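You operate a simulated robot arm through the tools that you are given. There is no shell and no other tool. Be economical: measure what you need, move in short steps, check, and stop when the job is done.

You are at the controls of a simulated robot arm. One attempt, no reset.

TASK
Tighten the trap pot's three nuts evenly, the red nut first.
Fine: all three to the thin mark before any goes to the thick mark.

Only the result counts: the job must be done as asked and must still hold three seconds after the hand-in. Knocking over, shifting, dropping, spilling or breaking anything else fails it.

THE ROBOT
A 6-joint arm with a two-finger parallel gripper, fixed in place. Base frame: the origin is at the foot of the arm, x ahead of it, y to its left, z up. Units: cm, rad, N and s.
With the tool pointing down near the work surface it reaches from about 20 to 66 cm from the base axis. Its first joint turns from -1.152 to 1.152 rad. Payload 2.9 kg.
Tool frame: the origin (TCP) lies between the finger pads and is the grasp point; the fingertips stand 3 cm ahead of it; z points along the fingers, y is the line along which they close. The gripper opens to 11 cm. The fingers are 2 cm wide and 1 cm thick; the gripper's body (4.8 by 11.2 cm) begins 5.5 cm behind the TCP.
Orientation is that of the tool frame in the base frame, as a unit quaternion [w, x, y, z]. With the fingers straight down and closing along the base's y, the tool's x points along the base's -x, its y along +y and its z along -z.

THE INTERFACE
- The arm moves only by the tool apply_moves. Its argument "plan" is a list of rows, each a list of 7 numbers: the shift along the tool's x, y, z in units of 200 mm (1.0 is 200 mm), then the turn, a rotation vector about the tool's x, y, z in units of 180 degrees (1.0 is 180 degrees), then the finger opening in cm, from 0 to 11. In form: [[tx, ty, tz, wx, wy, wz, fingers], ...]. A call has 1 to 20 rows; each row is the pose to reach, as a shift and turn from the pose commanded when the call began, along the tool's axes at that moment. A call with a number of a shift or a turn outside -1 to 1 is refused whole. Each row takes 0.2 s and may step no farther than 5 cm and 0.15 rad from the row before; otherwise, or with a gripper value out of range, the whole call is refused. Where a pose cannot be reached the arm comes as near as it can. A force on the tool above 40 N (or 10 N above the force at the start of the call, whichever is more), or a blocked arm, ends the call early, and 0.2 s more pass. Each finger travels about 10.8 cm/s and halts on what it meets, pressing with about 38 N; the grip force reading is that of the motor and also rises with nothing between the fingers. The clock runs only during rows and for 0.2 s after the last one: add rows that repeat a pose to give the fingers time. The reply holds the time, the measured pose of the TCP, the force on the tool along the base axes, the opening and the grip force, in the units named above and with some noise.
- Cameras (640 x 400 px; columns grow to the right, rows downward): "scene" is fixed at [7.38, 42.23, 140.94]; the picture's right is [-0.82, -0.57, 0.00], its down [-0.19, 0.27, -0.94] and it looks along [0.54, -0.77, -0.33] (base axes); focal length 320 px, centre (320, 200). "wrist" rides on the gripper at [7.3, 1.7, -10.3] in the tool frame; the picture's right is [-0.23, 0.97, 0.00], its down [-0.76, -0.18, -0.62] and it looks along [-0.61, -0.14, 0.78] (tool axes); focal length 222 px, centre (320, 200). There is no depth. A picture from a camera that has moved, and an enlarged one, comes with that camera's place and axes in the base frame and with its lens.
- capture(camera): a new picture of that camera. No time passes.
- inspect(camera, box): a new picture of the part [left, top, right, bottom] of that camera's present view, enlarged. No time passes.
- job_done(): hands the job in; it is judged then, once.

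Work in short steps. Places have to be worked out from the pictures, the camera data and where the tool is seen: move nearer, look again, correct. Check each grasp and each placing, and mend what went wrong. You have 120 turns and 76 pictures in all, those below and enlarged ones among them. Open the gripper and draw the arm clear of the work before you hand the job in, unless the task says otherwise; then end with one line.

The tools are called as a command line: name --pt "numbers of a row" for each row, then --argument value for the rest, lists and objects as JSON in quotes. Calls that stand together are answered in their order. apply_moves: Moves the arm, as the interface text tells. Its arguments: {"type":"object","properties":{"plan":{"type":"array","items":{"type":"array","items":{"type":"number"}}}},"required":["plan"]} The other tools are called the same way: capture (camera) takes a picture; inspect (camera, box) takes an enlarged picture of a part of a camera's view; job_done () hands the job in.

At the start:

```text
t: 0.0
eef_pos: [38.62, -11.49, 129.39]
tool_rot: [0.001, 0.0, 1.0, 0.001]
force: [-0.2, 0.7, 0.4]
gripper_width: 11.04
grasp_force: 0.1
```

scene: 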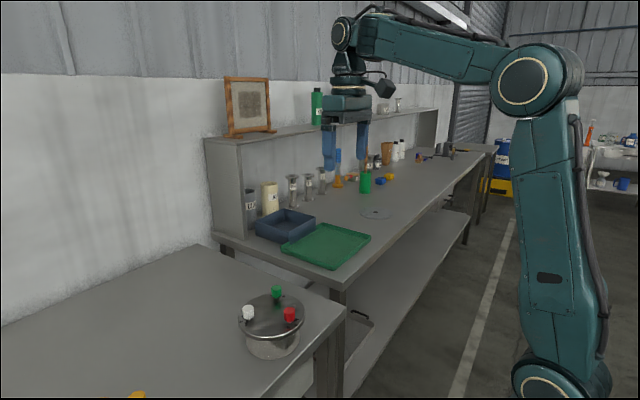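
wrist: 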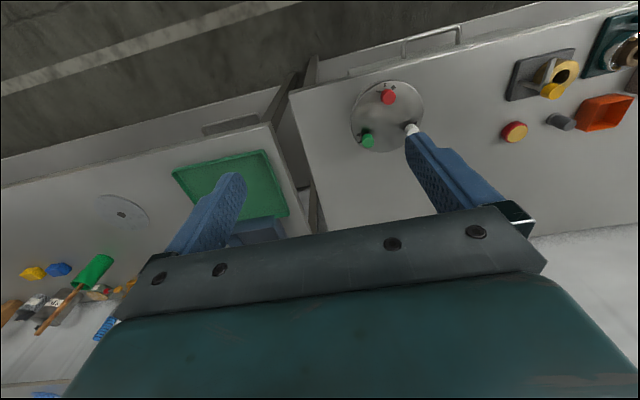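

The pot with three nuts (white, green, red) stands on the left table. I look at it more closely with both cameras.

inspect --camera "scene" --box '[220, 270, 330, 370]'

inspect --camera "wrist" --box '[330, 70, 450, 160]'

```text
4.00 times, centred on (275, 320) of scene
camera zoom: at [7.38, 42.23, 140.94], right [-0.82, -0.57, 0.0], down [-0.19, 0.27, -0.94], along [0.54, -0.77, -0.33], focal length 1279 px, centre (500, -280)
```

zoom: 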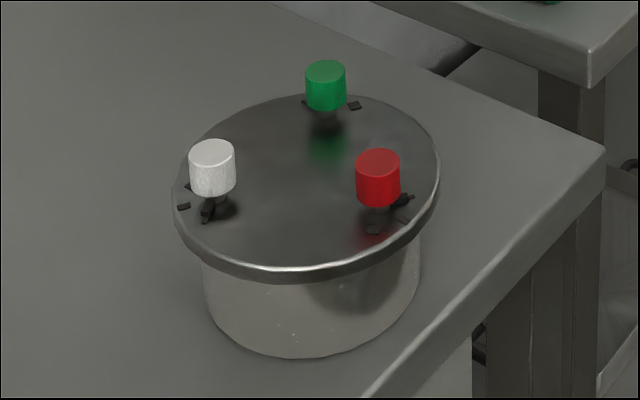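

```text
4.44 times, centred on (390, 115) of wrist
camera zoom: at [31.29, -9.85, 139.7], right [0.23, 0.97, 0.0], down [0.76, -0.18, 0.63], along [0.61, -0.14, -0.78], focal length 987 px, centre (9, 578)
```

zoom: 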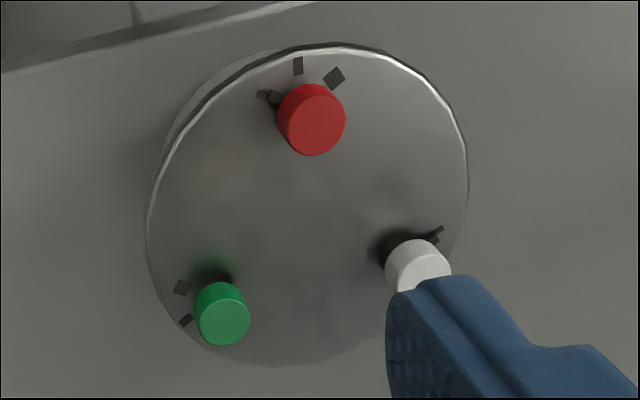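

Triangulation puts the lid near (49, 1, 93), with the red nut on the base side. I move the tool closer above it to read the marks.

apply_moves --pt "0 0.15 0.15 0 0 0 11" --pt "0 0.3 0.3 0 0 0 11" --pt "0 0.45 0.45 0 0 0 11" --pt "0 0.6 0.6 0 0 0 11" --pt "0 0.7 0.75 0 0 0 11"

capture --camera "wrist"

```text
t: 1.2
eef_pos: [38.6, 2.04, 114.38]
tool_rot: [0.002, 0.001, 1.0, 0.0]
force: [0.0, 0.0, -1.2]
gripper_width: 10.98
grasp_force: 0.0
```

```text
71 pictures are left
camera wrist: at [31.2, 3.82, 124.53], right [0.23, 0.97, 0.0], down [0.76, -0.18, 0.63], along [0.61, -0.14, -0.78], focal length 222 px, centre (320, 200)
```

wrist: 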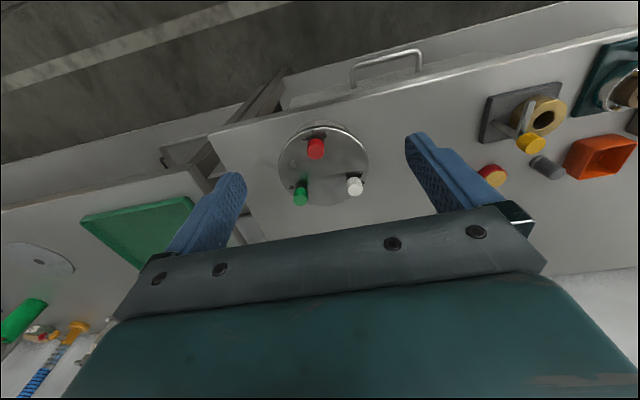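

The pot is between the fingers and unobstructed; I zoom in on the lid.

inspect --camera "wrist" --box '[270, 115, 380, 215]'

inspect --camera "scene" --box '[235, 280, 310, 330]'

```text
4.00 times, centred on (325, 165) of wrist
camera zoom: at [31.2, 3.82, 124.53], right [0.23, 0.97, 0.0], down [0.76, -0.18, 0.63], along [0.61, -0.14, -0.78], focal length 888 px, centre (300, 340)
```

zoom: 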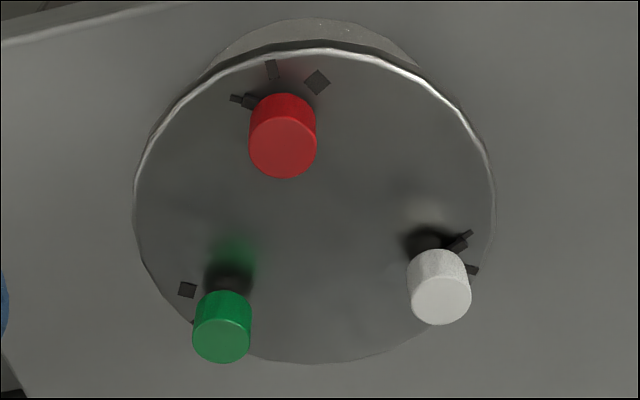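

```text
8.00 times, centred on (272, 305) of scene
camera zoom: at [7.38, 42.23, 140.94], right [-0.82, -0.57, 0.0], down [-0.19, 0.27, -0.94], along [0.54, -0.77, -0.33], focal length 2557 px, centre (700, -640)
```

zoom: 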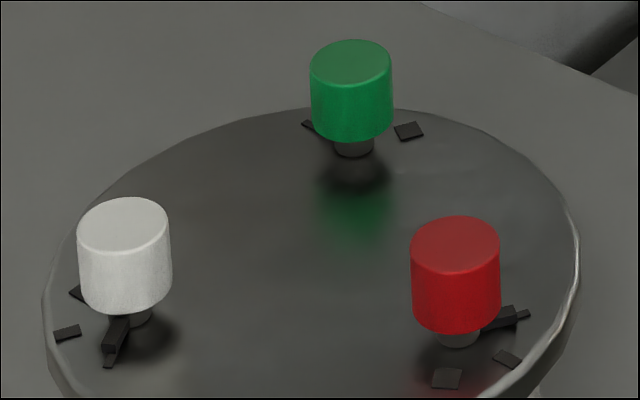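

The marks sit clockwise of each pointer (start, thin, thick, about 58° apart on red). The red nut axis is near (44.8, 0.1), its top near z 96.3, and the lid near 93.4. I go above the red nut and look.

apply_moves --pt "-0.08 -0.025 0.15 0 0 0 9" --pt "-0.16 -0.05 0.3 0 0 0 7" --pt "-0.24 -0.075 0.45 0 0 0 6" --pt "-0.31 -0.097 0.57 0 0 0 5.5" --pt "-0.31 -0.097 0.57 0 0 0 5.5"

capture --camera "wrist"

inspect --camera "scene" --box '[220, 240, 330, 350]'

```text
t: 2.4
eef_pos: [45.04, 0.39, 103.13]
tool_rot: [0.001, 0.0, 1.0, -0.001]
force: [0.2, 0.4, -0.3]
gripper_width: 5.52
grasp_force: 0.1
```

```text
68 pictures are left
camera wrist: at [37.61, 2.08, 113.38], right [0.23, 0.97, 0.0], down [0.76, -0.18, 0.63], along [0.61, -0.14, -0.78], focal length 222 px, centre (320, 200)
```

wrist: 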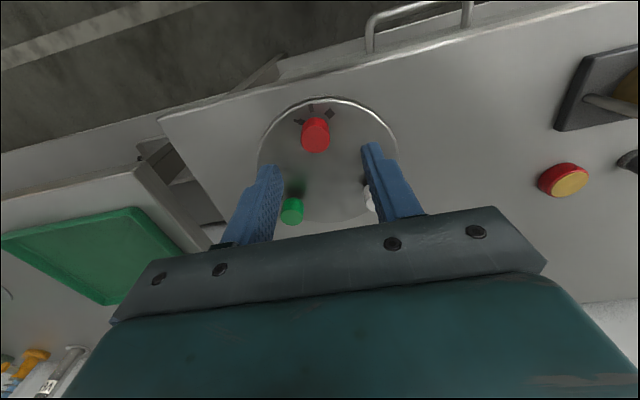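

```text
3.64 times, centred on (275, 295) of scene
camera zoom: at [7.38, 42.23, 140.94], right [-0.82, -0.57, 0.0], down [-0.19, 0.27, -0.94], along [0.54, -0.77, -0.33], focal length 1162 px, centre (484, -146)
```

zoom: 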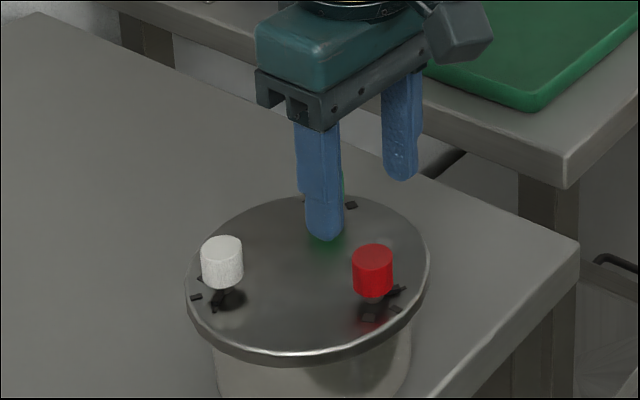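

I zoom the wrist view for a precise axis and mark reading before descending.

inspect --camera "wrist" --box '[275, 95, 365, 155]'

inspect --camera "wrist" --box '[250, 90, 410, 230]'

```text
6.67 times, centred on (320, 125) of wrist
camera zoom: at [37.61, 2.08, 113.38], right [0.23, 0.97, 0.0], down [0.76, -0.18, 0.63], along [0.61, -0.14, -0.78], focal length 1481 px, centre (320, 700)
```

zoom: 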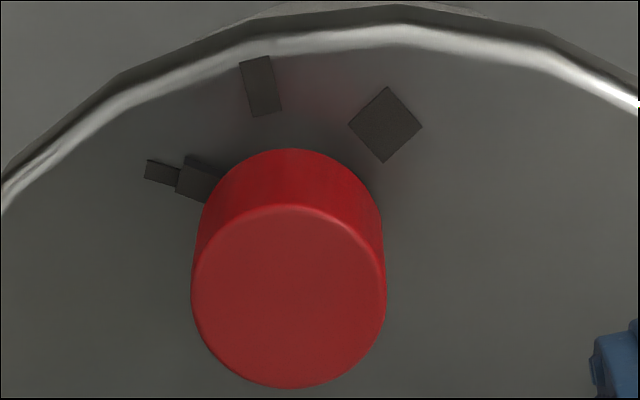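

```text
2.86 times, centred on (330, 160) of wrist
camera zoom: at [37.61, 2.08, 113.38], right [0.23, 0.97, 0.0], down [0.76, -0.18, 0.63], along [0.61, -0.14, -0.78], focal length 635 px, centre (291, 314)
```

zoom: 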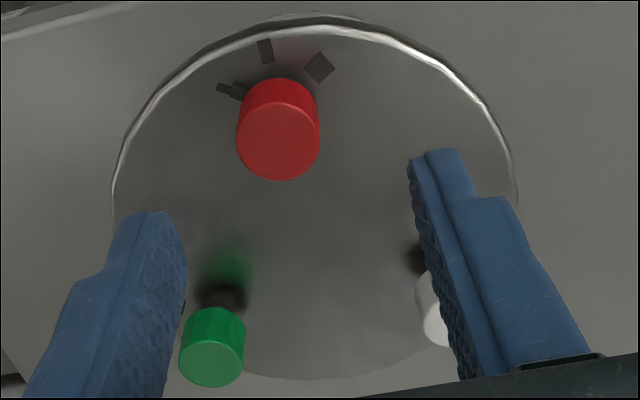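

Refined red axis: about (44.87, 0.06), diameter 2.4 cm. I shift slightly in y and descend partway, so the tips only just flank the nut, then check centring.

apply_moves --pt "0 -0.0165 0.08 0 0 0 5" --pt "0 -0.0165 0.16 0 0 0 4.5" --pt "0 -0.0165 0.24 0 0 0 4.5" --pt "0 -0.0165 0.24 0 0 0 4.5"

inspect --camera "wrist" --box '[240, 110, 400, 210]'

```text
t: 3.4
eef_pos: [44.8, 0.12, 98.25]
tool_rot: [0.001, 0.0, 1.0, -0.001]
force: [0.7, -0.5, -0.8]
gripper_width: 4.51
grasp_force: 0.0
```

```text
4.00 times, centred on (320, 160) of wrist
camera zoom: at [37.47, 1.92, 108.51], right [0.23, 0.97, 0.0], down [0.76, -0.18, 0.63], along [0.61, -0.14, -0.78], focal length 888 px, centre (320, 360)
```

zoom: 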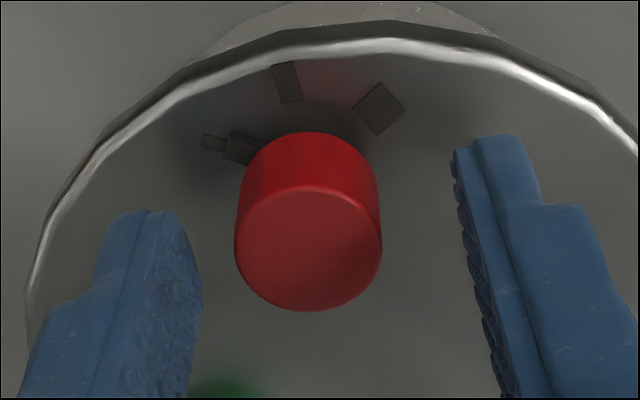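

Nut axis reads (44.77, 0.06) with the TCP at about (44.8, 0.15). I nudge −0.1 in y, descend about 1 cm so the tips stay above the pointer, and narrow to 3.2 cm to check.

apply_moves --pt "0 -0.005 0.025 0 0 0 4.5" --pt "0 -0.005 0.05 0 0 0 4" --pt "0 -0.005 0.05 0 0 0 3.2" --pt "0 -0.005 0.05 0 0 0 3.2"

inspect --camera "wrist" --box '[240, 110, 400, 210]'

inspect --camera "scene" --box '[235, 270, 325, 330]'

```text
t: 4.4
eef_pos: [44.86, -0.04, 97.28]
tool_rot: [0.001, -0.001, 1.0, 0.0]
force: [0.6, 0.6, -0.2]
gripper_width: 3.22
grasp_force: 0.1
```

```text
4.00 times, centred on (320, 160) of wrist
camera zoom: at [37.55, 1.71, 107.47], right [0.23, 0.97, 0.0], down [0.76, -0.18, 0.62], along [0.61, -0.14, -0.78], focal length 888 px, centre (320, 360)
```

zoom: 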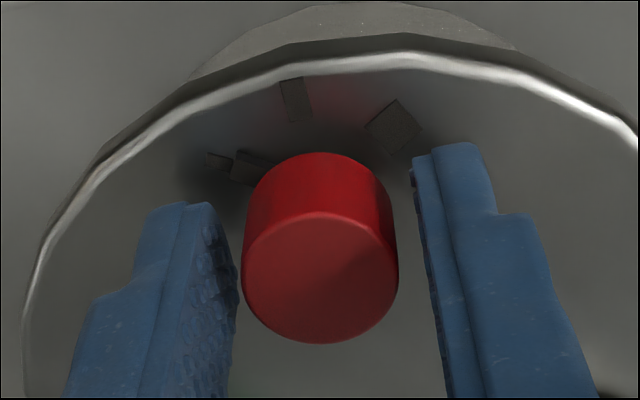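

```text
6.67 times, centred on (280, 300) of scene
camera zoom: at [7.38, 42.23, 140.94], right [-0.82, -0.57, 0.0], down [-0.19, 0.27, -0.94], along [0.54, -0.77, -0.33], focal length 2131 px, centre (587, -467)
```

zoom: 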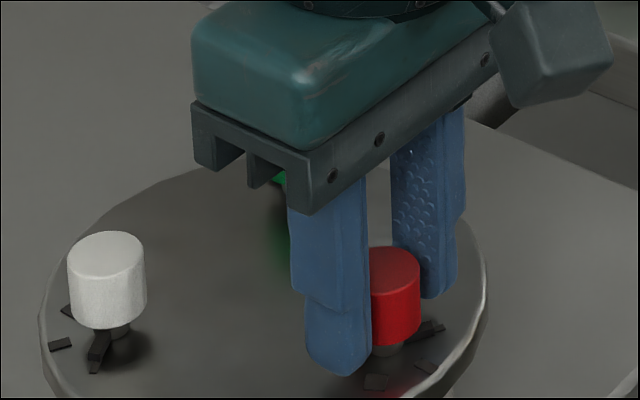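

Centring is within about 0.1 cm. I correct (x −0.1, y +0.05) and close on the red nut.

apply_moves --pt "0.005 0.0025 0 0 0 0 3.2" --pt "0.005 0.0025 0 0 0 0 2.6" --pt "0.005 0.0025 0 0 0 0 2.0" --pt "0.005 0.0025 0 0 0 0 2.0"

inspect --camera "wrist" --box '[240, 110, 400, 210]'

```text
t: 5.4
eef_pos: [44.67, 0.13, 97.33]
tool_rot: [0.0, 0.002, 1.0, -0.001]
force: [0.7, -9.7, -1.0]
gripper_width: 2.35
grasp_force: 44.9
```

```text
4.00 times, centred on (320, 160) of wrist
camera zoom: at [37.47, 1.74, 107.53], right [0.23, 0.97, 0.0], down [0.76, -0.18, 0.63], along [0.61, -0.14, -0.78], focal length 888 px, centre (320, 360)
```

zoom: 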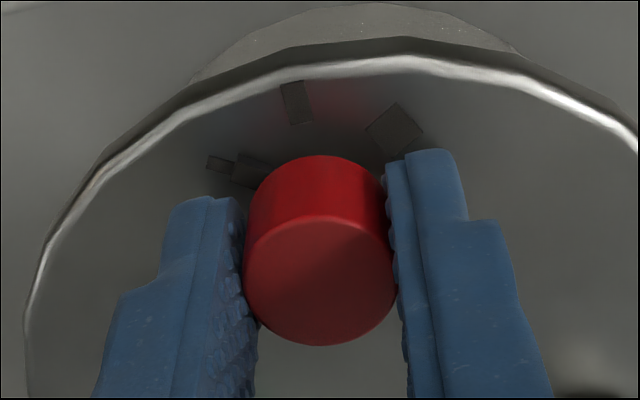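

The nut is gripped (2.35 cm) with about 10 N sideways, so I relieve 0.05 cm in −y and turn clockwise about 43° first.

apply_moves --pt "0 -0.0025 0 0 0 0 2.0" --pt "0 -0.0025 0 0 0 0.0475 2.0" --pt "0 -0.0025 0 0 0 0.095 2.0" --pt "0 -0.0025 0 0 0 0.1425 2.0" --pt "0 -0.0025 0 0 0 0.19 2.0" --pt "0 -0.0025 0 0 0 0.2375 2.0" --pt "0 -0.0025 0 0 0 0.2375 2.0"

inspect --camera "wrist" --box '[240, 100, 400, 210]'

inspect --camera "scene" --box '[235, 270, 325, 330]'

```text
t: 7.0
eef_pos: [44.74, -0.02, 97.28]
tool_rot: [0.001, 0.366, 0.93, 0.0]
force: [-7.2, -12.0, 16.6]
gripper_width: 2.37
grasp_force: 45.3
```

```text
3.64 times, centred on (320, 155) of wrist
camera zoom: at [40.56, 6.24, 107.53], right [0.83, 0.56, 0.0], down [0.43, -0.65, 0.63], along [0.35, -0.52, -0.78], focal length 808 px, centre (320, 364)
```

zoom: 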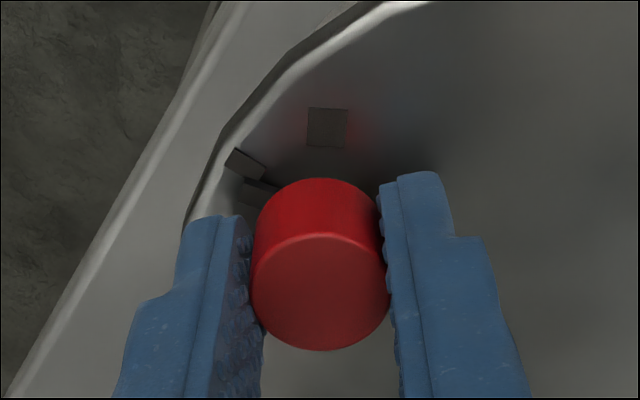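

```text
6.67 times, centred on (280, 300) of scene
camera zoom: at [7.33, 42.2, 140.95], right [-0.82, -0.57, 0.0], down [-0.19, 0.27, -0.94], along [0.54, -0.77, -0.33], focal length 2131 px, centre (587, -467)
```

zoom: 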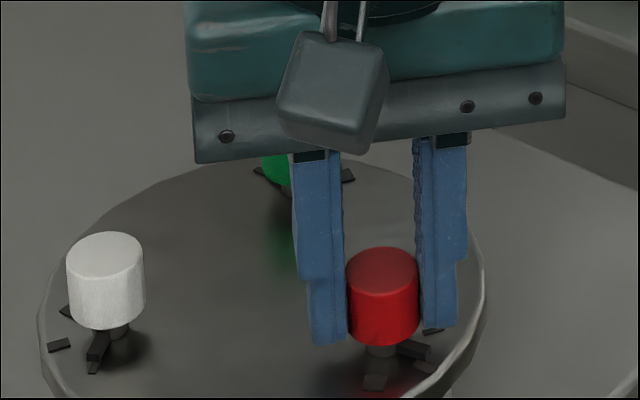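

The nut turned with the gripper and the pointer nears the thin mark, with some force built up. I look closely at the pointer.

inspect --camera "wrist" --box '[290, 120, 350, 160]'

inspect --camera "scene" --box '[280, 310, 310, 330]'

```text
10.00 times, centred on (320, 140) of wrist
camera zoom: at [40.56, 6.24, 107.53], right [0.83, 0.56, 0.0], down [0.43, -0.65, 0.63], along [0.35, -0.52, -0.78], focal length 2221 px, centre (320, 800)
```

zoom: 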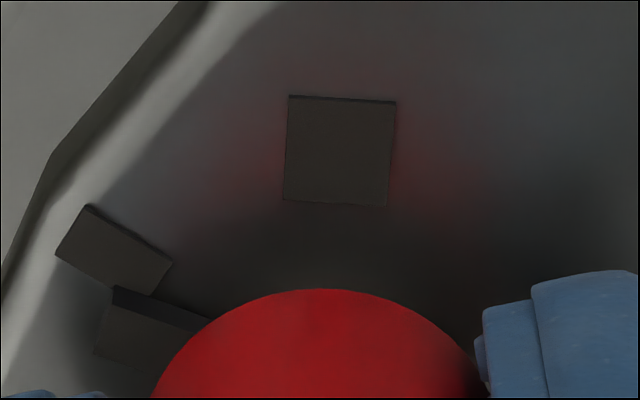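

```text
16.00 times, centred on (295, 320) of scene
camera zoom: at [7.33, 42.2, 140.95], right [-0.82, -0.57, 0.0], down [-0.19, 0.27, -0.94], along [0.54, -0.77, -0.33], focal length 5114 px, centre (720, -1720)
```

zoom: 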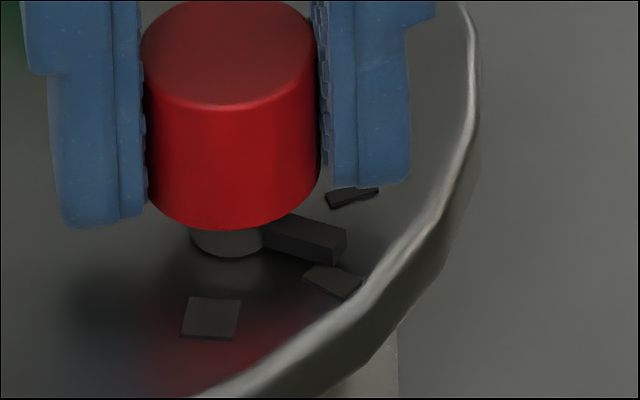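

The pointer is about 12–13° short of the thin mark. I turn 12° more.

apply_moves --pt "0 0 0 0 0 0.035 2.0" --pt "0 0 0 0 0 0.067 2.0" --pt "0 0 0 0 0 0.067 2.0"

inspect --camera "wrist" --box '[290, 110, 350, 150]'

inspect --camera "scene" --box '[280, 310, 310, 330]'

```text
t: 7.8
eef_pos: [44.77, -0.02, 97.15]
tool_rot: [0.001, 0.461, 0.887, 0.0]
force: [-11.0, -12.0, 19.7]
gripper_width: 2.36
grasp_force: 45.1
```

```text
10.00 times, centred on (320, 130) of wrist
camera zoom: at [41.96, 6.98, 107.53], right [0.93, 0.37, 0.0], down [0.29, -0.72, 0.62], along [0.23, -0.58, -0.78], focal length 2221 px, centre (320, 900)
```

zoom: 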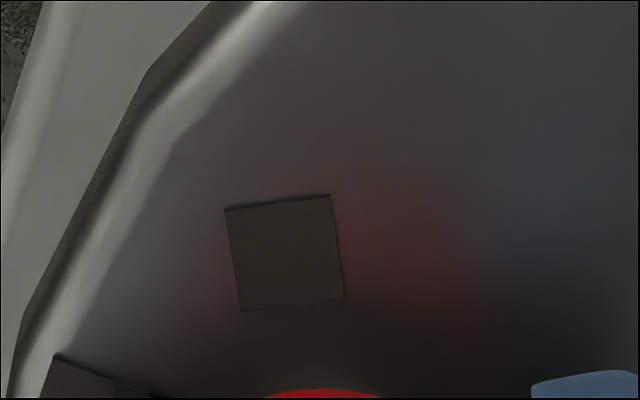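

```text
16.00 times, centred on (295, 320) of scene
camera zoom: at [7.32, 42.2, 140.95], right [-0.82, -0.57, 0.0], down [-0.19, 0.27, -0.94], along [0.54, -0.77, -0.33], focal length 5114 px, centre (720, -1720)
```

zoom: 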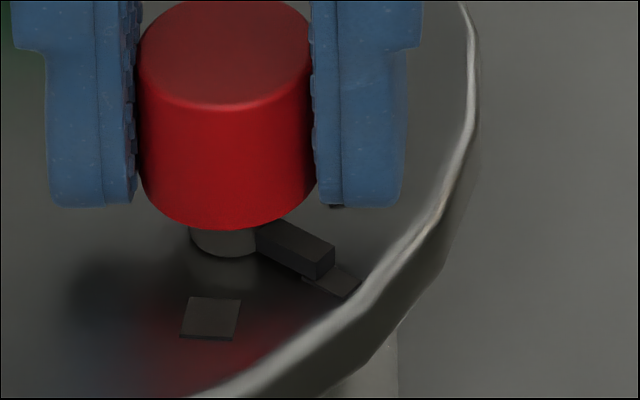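

Now about 55° turned. I view pointer and thin mark from the wrist.

inspect --camera "wrist" --box '[275, 130, 335, 170]'

```text
10.00 times, centred on (305, 150) of wrist
camera zoom: at [41.96, 6.98, 107.53], right [0.93, 0.37, 0.0], down [0.29, -0.72, 0.62], along [0.23, -0.58, -0.78], focal length 2221 px, centre (470, 700)
```

zoom: 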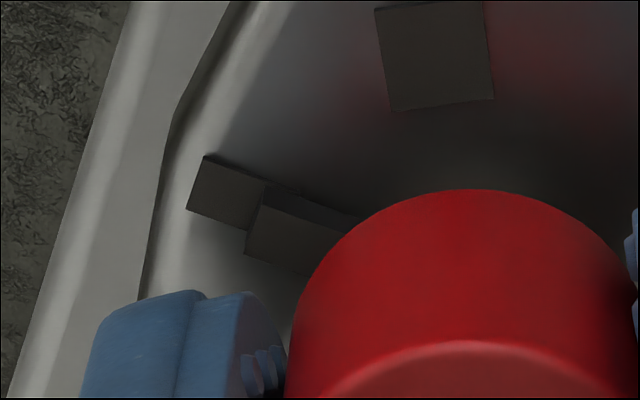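

The pointer sits over the thin mark as far as I can see. I open the fingers and rise about 5 cm to check it unobstructed.

apply_moves --pt "0 0 0 0 0 0 3" --pt "0 0 0 0 0 0 4.5" --pt "0 0 -0.1 0 0 0 4.5" --pt "0 0 -0.25 0 0 0 4.5" --pt "0 0 -0.25 0 0 0 4.5"

inspect --camera "wrist" --box '[245, 75, 365, 155]'

inspect --camera "scene" --box '[280, 310, 310, 330]'

```text
t: 9.0
eef_pos: [44.71, 0.0, 102.46]
tool_rot: [0.001, 0.46, 0.888, 0.0]
force: [0.1, 0.1, 0.0]
gripper_width: 4.52
grasp_force: 0.1
```

```text
5.00 times, centred on (305, 115) of wrist
camera zoom: at [41.89, 7.02, 112.69], right [0.93, 0.38, 0.0], down [0.29, -0.72, 0.62], along [0.24, -0.58, -0.78], focal length 1111 px, centre (395, 625)
```

zoom: 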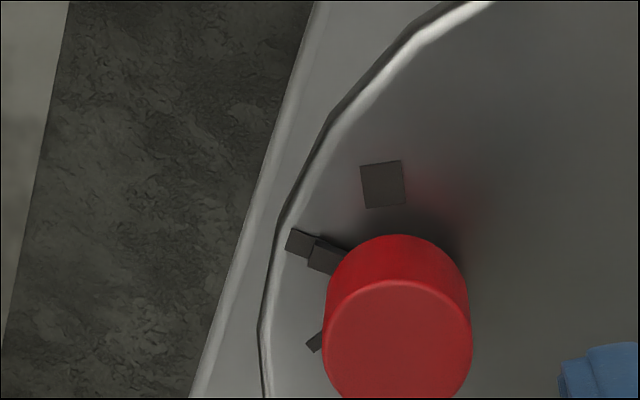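

```text
16.00 times, centred on (295, 320) of scene
camera zoom: at [7.38, 42.23, 140.94], right [-0.82, -0.57, 0.0], down [-0.19, 0.27, -0.94], along [0.54, -0.77, -0.33], focal length 5114 px, centre (720, -1720)
```

zoom: 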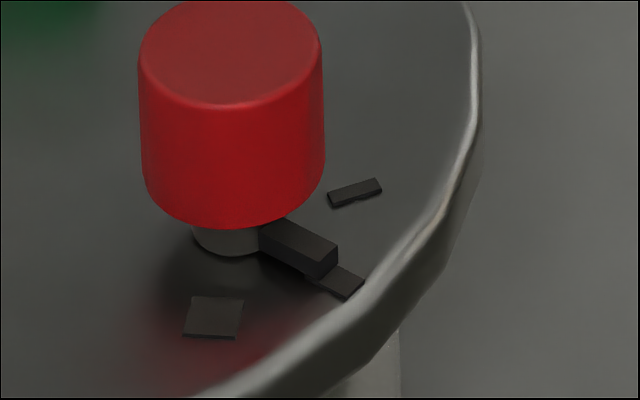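

Red is on the thin mark. White should be at about (52.5, 4.5) and green at (52.5, −4.35) by symmetry. I move over white and turn the wrist back to +30°.

apply_moves --pt "-0.01 0.112 -0.02 0 0 -0.046 4.5" --pt "-0.02 0.224 -0.02 0 0 -0.092 4.5" --pt "-0.03 0.336 -0.02 0 0 -0.139 4.5" --pt "-0.039 0.448 -0.02 0 0 -0.139 4.5" --pt "-0.039 0.448 -0.02 0 0 -0.139 4.5"

inspect --camera "wrist" --box '[240, 70, 400, 170]'

inspect --camera "scene" --box '[235, 290, 280, 320]'

```text
t: 10.2
eef_pos: [52.55, 4.58, 102.61]
tool_rot: [0.0, 0.258, 0.966, 0.0]
force: [0.2, -0.4, -0.1]
gripper_width: 4.5
grasp_force: 0.0
```

```text
4.00 times, centred on (320, 120) of wrist
camera zoom: at [47.19, 9.63, 112.93], right [0.68, 0.73, 0.0], down [0.57, -0.53, 0.62], along [0.46, -0.42, -0.78], focal length 888 px, centre (320, 520)
```

zoom: 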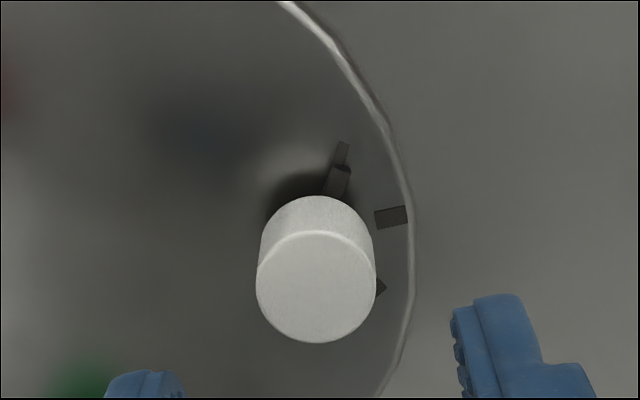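

```text
13.33 times, centred on (258, 305) of scene
camera zoom: at [7.38, 42.23, 140.94], right [-0.82, -0.57, 0.0], down [-0.19, 0.27, -0.94], along [0.54, -0.77, -0.33], focal length 4262 px, centre (1153, -1200)
```

zoom: 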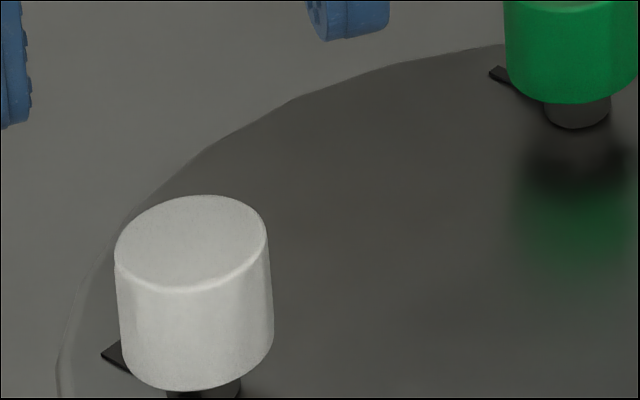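

White's top is within 0.1 cm of the tool axis (tool x +0.08). I shift and descend to z≈97.3 with fingers narrowing to 3.2 for a check.

apply_moves --pt "0.004 0 0.1 0 0 0 4.5" --pt "0.004 0 0.2 0 0 0 4.5" --pt "0.004 0 0.265 0 0 0 4.2" --pt "0.004 0 0.265 0 0 0 3.2" --pt "0.004 0 0.265 0 0 0 3.2"

inspect --camera "wrist" --box '[240, 110, 400, 210]'

```text
t: 11.4
eef_pos: [52.35, 4.97, 97.27]
tool_rot: [0.001, 0.257, 0.966, -0.001]
force: [-0.5, -0.1, 0.4]
gripper_width: 3.22
grasp_force: 0.1
```

```text
4.00 times, centred on (320, 160) of wrist
camera zoom: at [46.89, 9.78, 107.53], right [0.68, 0.73, 0.0], down [0.57, -0.53, 0.62], along [0.46, -0.43, -0.78], focal length 888 px, centre (320, 360)
```

zoom: 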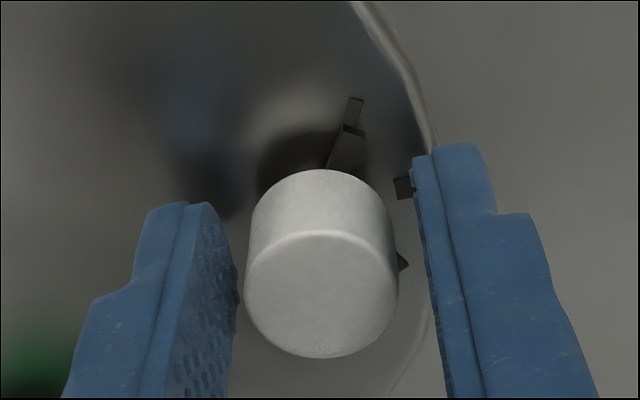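

White appears slightly to −x in the tool frame (calibrating against how the red grip loaded up). I shift tool x −0.14, y −0.05 and close.

apply_moves --pt "-0.007 -0.0025 0 0 0 0 3.2" --pt "-0.007 -0.0025 0 0 0 0 2.6" --pt "-0.007 -0.0025 0 0 0 0 2.0" --pt "-0.007 -0.0025 0 0 0 0 2.0"

inspect --camera "wrist" --box '[240, 110, 400, 210]'

```text
t: 12.4
eef_pos: [52.56, 4.65, 97.3]
tool_rot: [0.001, 0.256, 0.967, 0.0]
force: [-0.7, -0.8, 0.6]
gripper_width: 2.34
grasp_force: 45.3
```

```text
4.00 times, centred on (320, 160) of wrist
camera zoom: at [47.04, 9.64, 107.63], right [0.68, 0.73, 0.0], down [0.57, -0.53, 0.62], along [0.46, -0.43, -0.78], focal length 888 px, centre (320, 360)
```

zoom: 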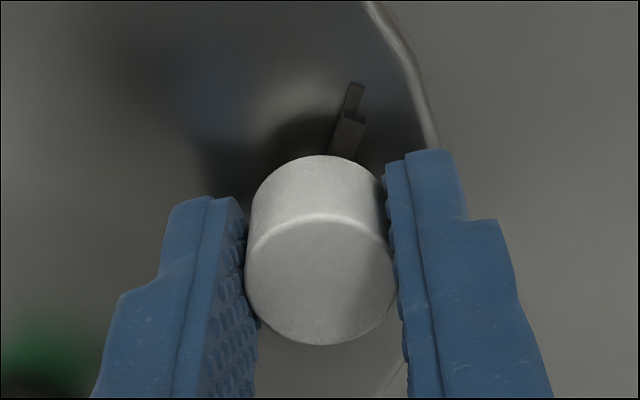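

The grip is well centred (sideways force near zero). I turn white clockwise 55.5°.

apply_moves --pt "0 0 0 0 0 0.044 2.0" --pt "0 0 0 0 0 0.088 2.0" --pt "0 0 0 0 0 0.132 2.0" --pt "0 0 0 0 0 0.176 2.0" --pt "0 0 0 0 0 0.22 2.0" --pt "0 0 0 0 0 0.264 2.0" --pt "0 0 0 0 0 0.308 2.0" --pt "0 0 0 0 0 0.308 2.0"

inspect --camera "wrist" --box '[270, 110, 360, 170]'

inspect --camera "scene" --box '[235, 305, 265, 325]'

```text
t: 14.2
eef_pos: [52.64, 4.65, 97.43]
tool_rot: [0.0, 0.677, 0.736, 0.0]
force: [0.5, 14.2, -12.6]
gripper_width: 2.36
grasp_force: 44.8
```

```text
6.67 times, centred on (315, 140) of wrist
camera zoom: at [53.67, 11.98, 107.65], right [0.99, -0.15, 0.0], down [-0.11, -0.77, 0.62], along [-0.09, -0.62, -0.78], focal length 1481 px, centre (353, 600)
```

zoom: 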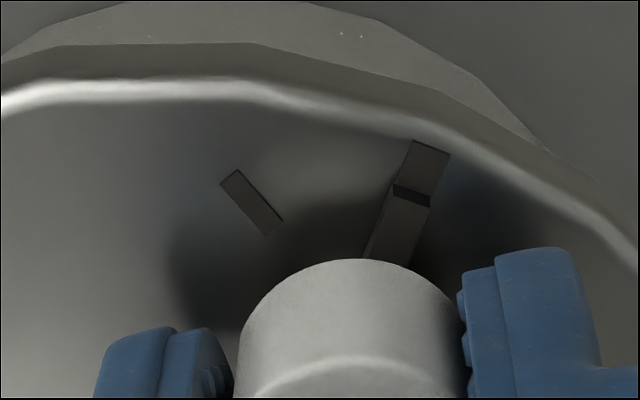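

```text
16.00 times, centred on (250, 315) of scene
camera zoom: at [7.4, 42.27, 140.93], right [-0.82, -0.57, 0.0], down [-0.19, 0.27, -0.94], along [0.54, -0.77, -0.33], focal length 5114 px, centre (1440, -1640)
```

zoom: 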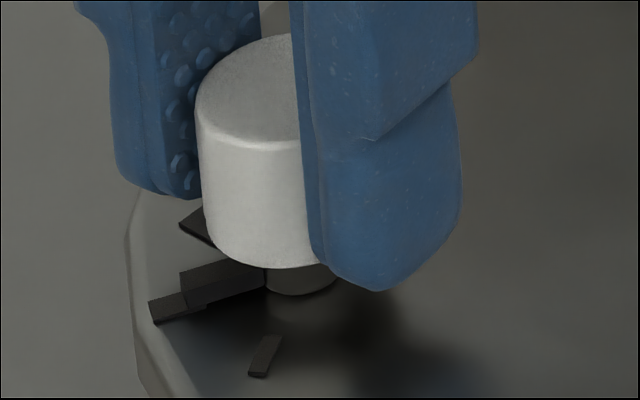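

White's pointer lines up with its thin mark. I release and rise.

apply_moves --pt "0 0 0 0 0 0 3" --pt "0 0 0 0 0 0 4.5" --pt "0 0 -0.1 0 0 0 4.5" --pt "0 0 -0.25 0 0 0 4.5" --pt "0 0 -0.28 0 0 0 4.5"

inspect --camera "wrist" --box '[240, 70, 400, 170]'

```text
t: 15.4
eef_pos: [52.61, 4.67, 103.21]
tool_rot: [0.001, 0.677, 0.736, 0.001]
force: [0.2, 0.0, -0.5]
gripper_width: 4.49
grasp_force: 0.1
```

```text
4.00 times, centred on (320, 120) of wrist
camera zoom: at [53.6, 12.04, 113.41], right [0.99, -0.15, 0.0], down [-0.12, -0.77, 0.62], along [-0.09, -0.62, -0.78], focal length 888 px, centre (320, 520)
```

zoom: 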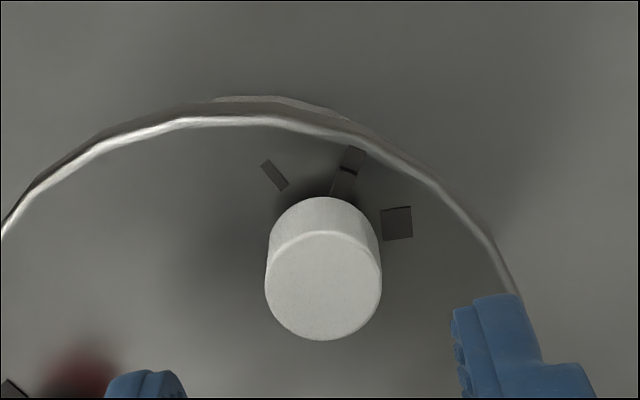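

White is confirmed on its thin mark. Next I move over green and turn the wrist back to about −84°, so the camera sees green's outer side.

apply_moves --pt "-0.05 -0.004 0 0 0 -0.047 4.5" --pt "-0.1 -0.008 0 0 0 -0.094 4.5" --pt "-0.15 -0.012 0 0 0 -0.141 4.5" --pt "-0.2 -0.016 0 0 0 -0.188 4.5" --pt "-0.25 -0.02 0 0 0 -0.235 4.5" --pt "-0.3 -0.025 0 0 0 -0.282 4.5" --pt "-0.35 -0.03 0 0 0 -0.329 4.5" --pt "-0.4 -0.035 0 0 0 -0.376 4.5" --pt "-0.45 -0.04 0 0 0 -0.423 4.5" --pt "-0.458 -0.041 0 0 0 -0.47 4.5" --pt "-0.458 -0.041 0 0 0 -0.517 4.5" --pt "-0.458 -0.041 0 0 0 -0.564 4.5" --pt "-0.458 -0.041 0 0 0 -0.611 4.5" --pt "-0.458 -0.041 0 0 0 -0.658 4.5" --pt "-0.458 -0.041 0 0 0 -0.705 4.5" --pt "-0.458 -0.041 0 0 0 -0.752 4.5" --pt "-0.458 -0.041 0 0 0 -0.799 4.5" --pt "-0.458 -0.041 0 0 0 -0.846 4.5" --pt "-0.458 -0.041 0 0 0 -0.893 4.5" --pt "-0.458 -0.041 0 0 0 -0.94 4.5"

inspect --camera "wrist" --box '[240, 70, 400, 170]'

```text
t: 19.6
eef_pos: [52.47, -4.73, 102.89]
tool_rot: [0.001, -0.669, 0.743, -0.002]
force: [-0.4, 0.7, -0.4]
gripper_width: 4.49
grasp_force: 0.1
```

```text
4.00 times, centred on (320, 120) of wrist
camera zoom: at [50.03, -11.65, 113.24], right [-0.95, 0.33, 0.0], down [0.25, 0.74, 0.62], along [0.21, 0.59, -0.78], focal length 888 px, centre (320, 520)
```

zoom: 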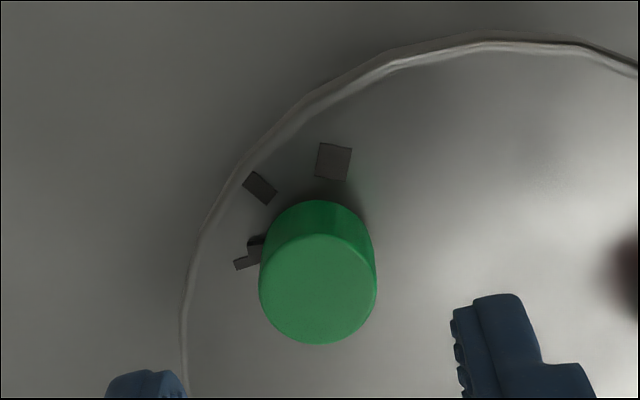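

Green appears almost exactly where white did in the view. I apply the same centring correction and descend with the fingers at 3.2.

apply_moves --pt "-0.0045 -0.0005 0.1 0 0 0 4.5" --pt "-0.0045 -0.0005 0.2 0 0 0 4.5" --pt "-0.0045 -0.0005 0.28 0 0 0 4.2" --pt "-0.0045 -0.0005 0.28 0 0 0 3.2" --pt "-0.0045 -0.0005 0.28 0 0 0 3.2"

inspect --camera "wrist" --box '[240, 110, 400, 210]'

```text
t: 20.8
eef_pos: [52.47, -4.64, 97.52]
tool_rot: [0.001, -0.668, 0.744, -0.001]
force: [0.2, 0.1, -0.1]
gripper_width: 3.2
grasp_force: 0.1
```

```text
4.00 times, centred on (320, 160) of wrist
camera zoom: at [50.06, -11.61, 107.76], right [-0.94, 0.33, 0.0], down [0.26, 0.74, 0.62], along [0.21, 0.59, -0.78], focal length 888 px, centre (320, 360)
```

zoom: 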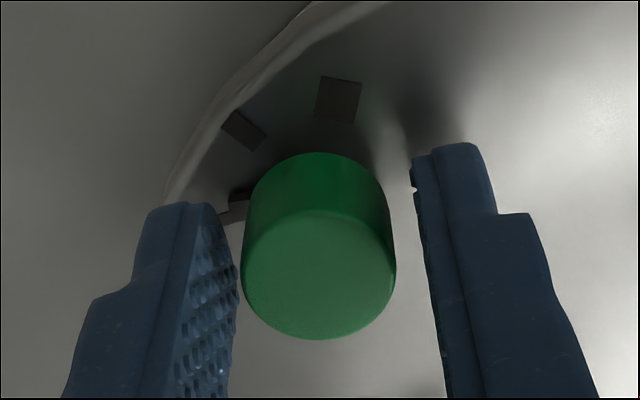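

Centring matches the good white grip. I lower 0.1 cm and close.

apply_moves --pt "0 0 0.005 0 0 0 3.2" --pt "0 0 0.005 0 0 0 2.6" --pt "0 0 0.005 0 0 0 2.0" --pt "0 0 0.005 0 0 0 2.0"

```text
t: 21.8
eef_pos: [52.51, -4.59, 97.44]
tool_rot: [0.002, -0.668, 0.744, -0.001]
force: [7.2, -0.4, -2.3]
gripper_width: 2.35
grasp_force: 45.4
```

A small sideways load of 7 N; I relieve 0.04 cm along tool −y and turn green clockwise 55.5°.

apply_moves --pt "0 -0.002 0 0 0 0 2.0" --pt "0 -0.002 0 0 0 0.044 2.0" --pt "0 -0.002 0 0 0 0.088 2.0" --pt "0 -0.002 0 0 0 0.132 2.0" --pt "0 -0.002 0 0 0 0.176 2.0" --pt "0 -0.002 0 0 0 0.22 2.0" --pt "0 -0.002 0 0 0 0.264 2.0" --pt "0 -0.002 0 0 0 0.308 2.0" --pt "0 -0.002 0 0 0 0.308 2.0"

inspect --camera "wrist" --box '[260, 110, 350, 170]'

```text
t: 23.8
eef_pos: [52.55, -4.61, 97.33]
tool_rot: [0.001, -0.246, 0.969, -0.001]
force: [0.0, 8.1, 20.1]
gripper_width: 2.37
grasp_force: 45.1
```

```text
6.67 times, centred on (305, 140) of wrist
camera zoom: at [45.34, -6.48, 107.64], right [-0.26, 0.96, 0.0], down [0.75, 0.21, 0.63], along [0.6, 0.16, -0.78], focal length 1481 px, centre (420, 600)
```

zoom: 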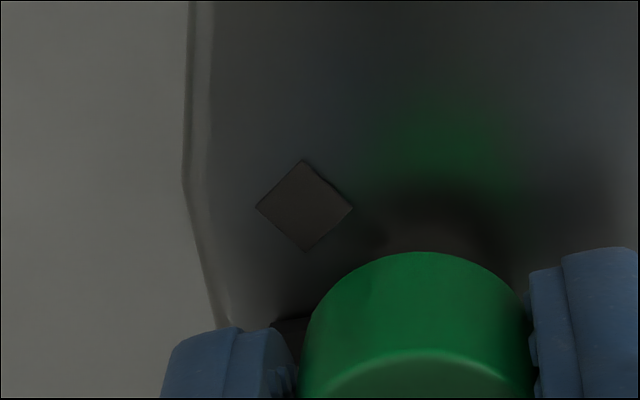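

The finger hides the thin mark, so I release, rise and swing the wrist back to look.

apply_moves --pt "0 0 0 0 0 0 3" --pt "0 0 0 0 0 0 4.5" --pt "0 0 -0.1 0 0 0 4.5" --pt "0 0 -0.25 0 0 0 4.5" --pt "0 0 -0.28 0 0 -0.047 4.5" --pt "0 0 -0.28 0 0 -0.094 4.5" --pt "0 0 -0.28 0 0 -0.141 4.5" --pt "0 0 -0.28 0 0 -0.188 4.5" --pt "0 0 -0.28 0 0 -0.235 4.5" --pt "0 0 -0.28 0 0 -0.235 4.5"

inspect --camera "wrist" --box '[270, 90, 360, 150]'

```text
t: 26.0
eef_pos: [52.58, -4.48, 102.87]
tool_rot: [0.001, -0.58, 0.815, -0.001]
force: [0.1, -0.2, -0.2]
gripper_width: 4.51
grasp_force: 0.1
```

```text
6.67 times, centred on (315, 120) of wrist
camera zoom: at [48.61, -10.82, 113.14], right [-0.85, 0.53, 0.0], down [0.42, 0.66, 0.62], along [0.33, 0.53, -0.78], focal length 1481 px, centre (353, 733)
```

zoom: 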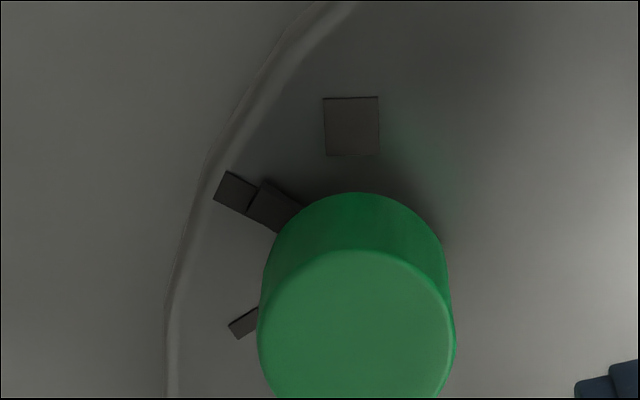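

All three are now on their thin marks (green verified). Next I return to red with the wrist at 0°.

apply_moves --pt "-0.01 0.05 0 0 0 0.044 4.5" --pt "-0.02 0.1 0 0 0 0.088 4.5" --pt "-0.03 0.15 0 0 0 0.132 4.5" --pt "-0.04 0.2 0 0 0 0.176 4.5" --pt "-0.05 0.25 0 0 0 0.22 4.5" --pt "-0.06 0.3 0 0 0 0.264 4.5" --pt "-0.07 0.35 0 0 0 0.308 4.5" --pt "-0.08 0.4 0 0 0 0.352 4.5" --pt "-0.089 0.4425 0 0 0 0.394 4.5" --pt "-0.089 0.4425 0 0 0 0.394 4.5"

inspect --camera "wrist" --box '[240, 70, 400, 170]'

```text
t: 28.2
eef_pos: [44.69, 0.14, 102.86]
tool_rot: [0.001, 0.002, 1.0, -0.001]
force: [-0.5, 0.1, 0.4]
gripper_width: 4.49
grasp_force: 0.1
```

```text
4.00 times, centred on (320, 120) of wrist
camera zoom: at [37.48, 1.8, 113.12], right [0.23, 0.97, 0.0], down [0.76, -0.18, 0.63], along [0.61, -0.14, -0.78], focal length 888 px, centre (320, 520)
```

zoom: 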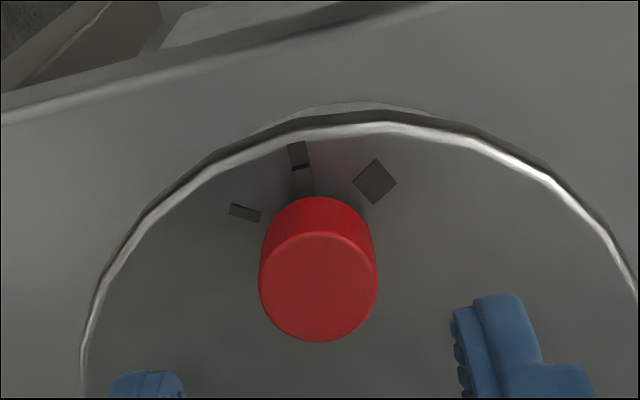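

Red's pointer is clearly on the thin mark and centred in view as before. I descend with the same small correction and grip.

apply_moves --pt "-0.003 -0.0025 0.1 0 0 0 4.5" --pt "-0.003 -0.0025 0.2 0 0 0 4.5" --pt "-0.003 -0.0025 0.28 0 0 0 4.2" --pt "-0.003 -0.0025 0.28 0 0 0 3.2" --pt "-0.003 -0.0025 0.28 0 0 0 3.2" --pt "-0.003 -0.0025 0.28 0 0 0 2.6" --pt "-0.003 -0.0025 0.28 0 0 0 2.0" --pt "-0.003 -0.0025 0.28 0 0 0 2.0"

inspect --camera "wrist" --box '[240, 110, 400, 210]'

```text
t: 30.0
eef_pos: [44.82, 0.1, 97.35]
tool_rot: [0.001, 0.0, 1.0, 0.0]
force: [0.8, 10.3, -3.7]
gripper_width: 2.35
grasp_force: 45.3
```

```text
4.00 times, centred on (320, 160) of wrist
camera zoom: at [37.55, 1.69, 107.58], right [0.23, 0.97, 0.0], down [0.76, -0.18, 0.62], along [0.61, -0.14, -0.78], focal length 888 px, centre (320, 360)
```

zoom: 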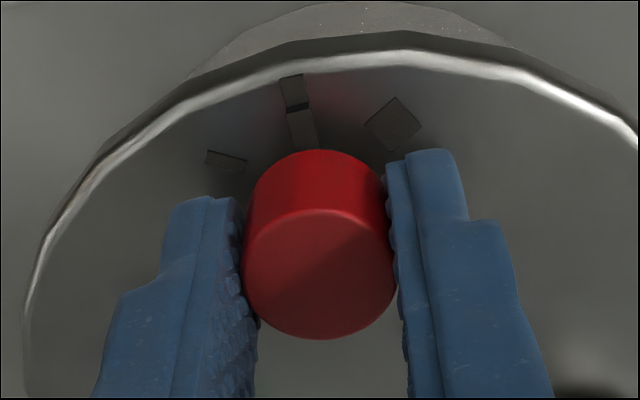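

A 10 N sideways load the other way; I relieve +0.05 cm and turn red clockwise 55.5° to the thick mark.

apply_moves --pt "0 0.0025 0 0 0 0 2.0" --pt "0 0.0025 0 0 0 0.044 2.0" --pt "0 0.0025 0 0 0 0.088 2.0" --pt "0 0.0025 0 0 0 0.132 2.0" --pt "0 0.0025 0 0 0 0.176 2.0" --pt "0 0.0025 0 0 0 0.22 2.0" --pt "0 0.0025 0 0 0 0.264 2.0" --pt "0 0.0025 0 0 0 0.308 2.0" --pt "0 0.0025 0 0 0 0.308 2.0"

inspect --camera "wrist" --box '[270, 110, 360, 170]'

```text
t: 32.0
eef_pos: [44.84, -0.07, 97.38]
tool_rot: [0.002, 0.469, 0.883, 0.0]
force: [-4.9, -7.8, 21.8]
gripper_width: 2.38
grasp_force: 45.1
```

```text
6.67 times, centred on (315, 140) of wrist
camera zoom: at [42.1, 6.97, 107.56], right [0.93, 0.36, 0.0], down [0.28, -0.73, 0.63], along [0.23, -0.58, -0.78], focal length 1481 px, centre (353, 600)
```

zoom: 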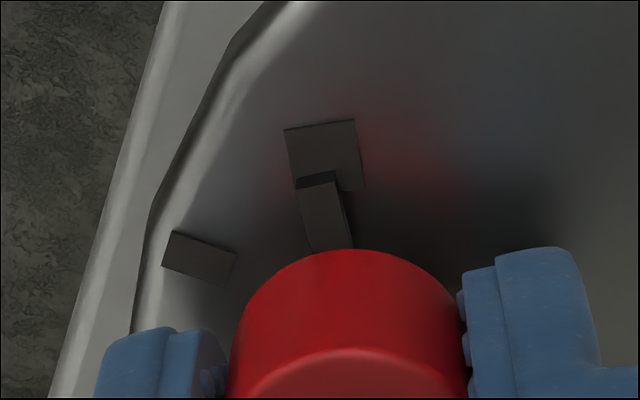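

The pointer is about 3.5° short of the thick mark's midline, so I add that.

apply_moves --pt "0 0 0 0 0 0.0195 2.0" --pt "0 0 0 0 0 0.0195 2.0"

inspect --camera "wrist" --box '[285, 120, 345, 160]'

```text
t: 32.6
eef_pos: [44.8, -0.0, 97.38]
tool_rot: [0.003, 0.493, 0.87, 0.001]
force: [-11.7, -9.9, 35.5]
gripper_width: 2.37
grasp_force: 44.9
```

```text
10.00 times, centred on (315, 140) of wrist
camera zoom: at [42.51, 7.1, 107.56], right [0.95, 0.3, 0.0], down [0.23, -0.74, 0.63], along [0.19, -0.59, -0.78], focal length 2221 px, centre (370, 800)
```

zoom: 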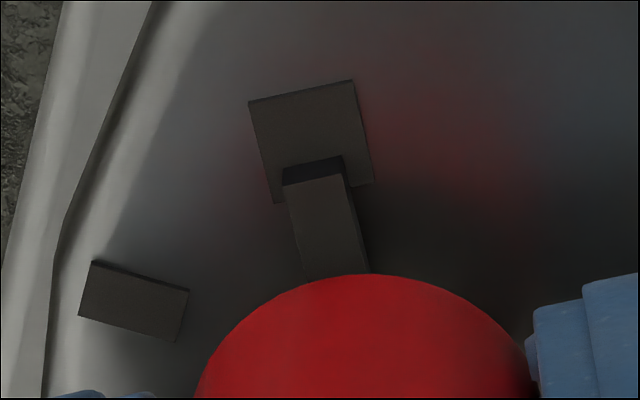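

The pointer is on the thick mark within about 1–2°, and vertical load is rising. I release, rise and check.

apply_moves --pt "0 0 0 0 0 0 3" --pt "0 0 0 0 0 0 4.5" --pt "0 0 -0.1 0 0 0 4.5" --pt "0 0 -0.25 0 0 0 4.5" --pt "0 0 -0.28 0 0 0 4.5"

inspect --camera "wrist" --box '[270, 85, 360, 145]'

inspect --camera "scene" --box '[220, 270, 330, 370]'

```text
t: 33.8
eef_pos: [44.78, -0.12, 102.79]
tool_rot: [0.001, 0.492, 0.87, 0.001]
force: [-0.8, 0.6, 1.5]
gripper_width: 4.49
grasp_force: 0.0
```

```text
6.67 times, centred on (315, 115) of wrist
camera zoom: at [42.54, 7.02, 113.09], right [0.95, 0.31, 0.0], down [0.24, -0.74, 0.62], along [0.19, -0.59, -0.78], focal length 1481 px, centre (353, 767)
```

zoom: 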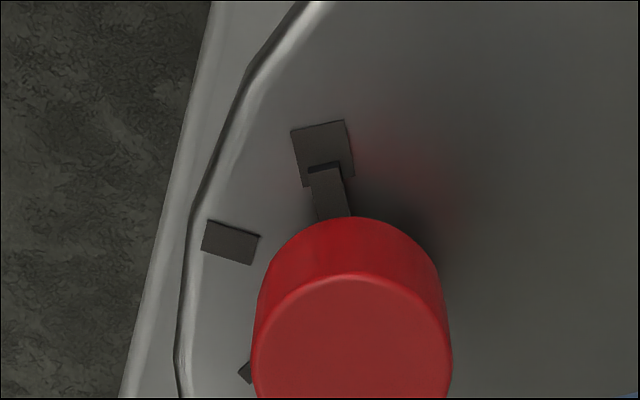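

```text
4.00 times, centred on (275, 320) of scene
camera zoom: at [7.38, 42.23, 140.94], right [-0.82, -0.57, 0.0], down [-0.19, 0.27, -0.94], along [0.54, -0.77, -0.33], focal length 1279 px, centre (500, -280)
```

zoom: 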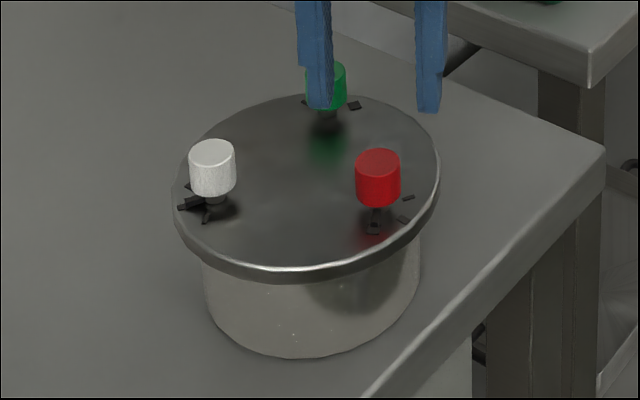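

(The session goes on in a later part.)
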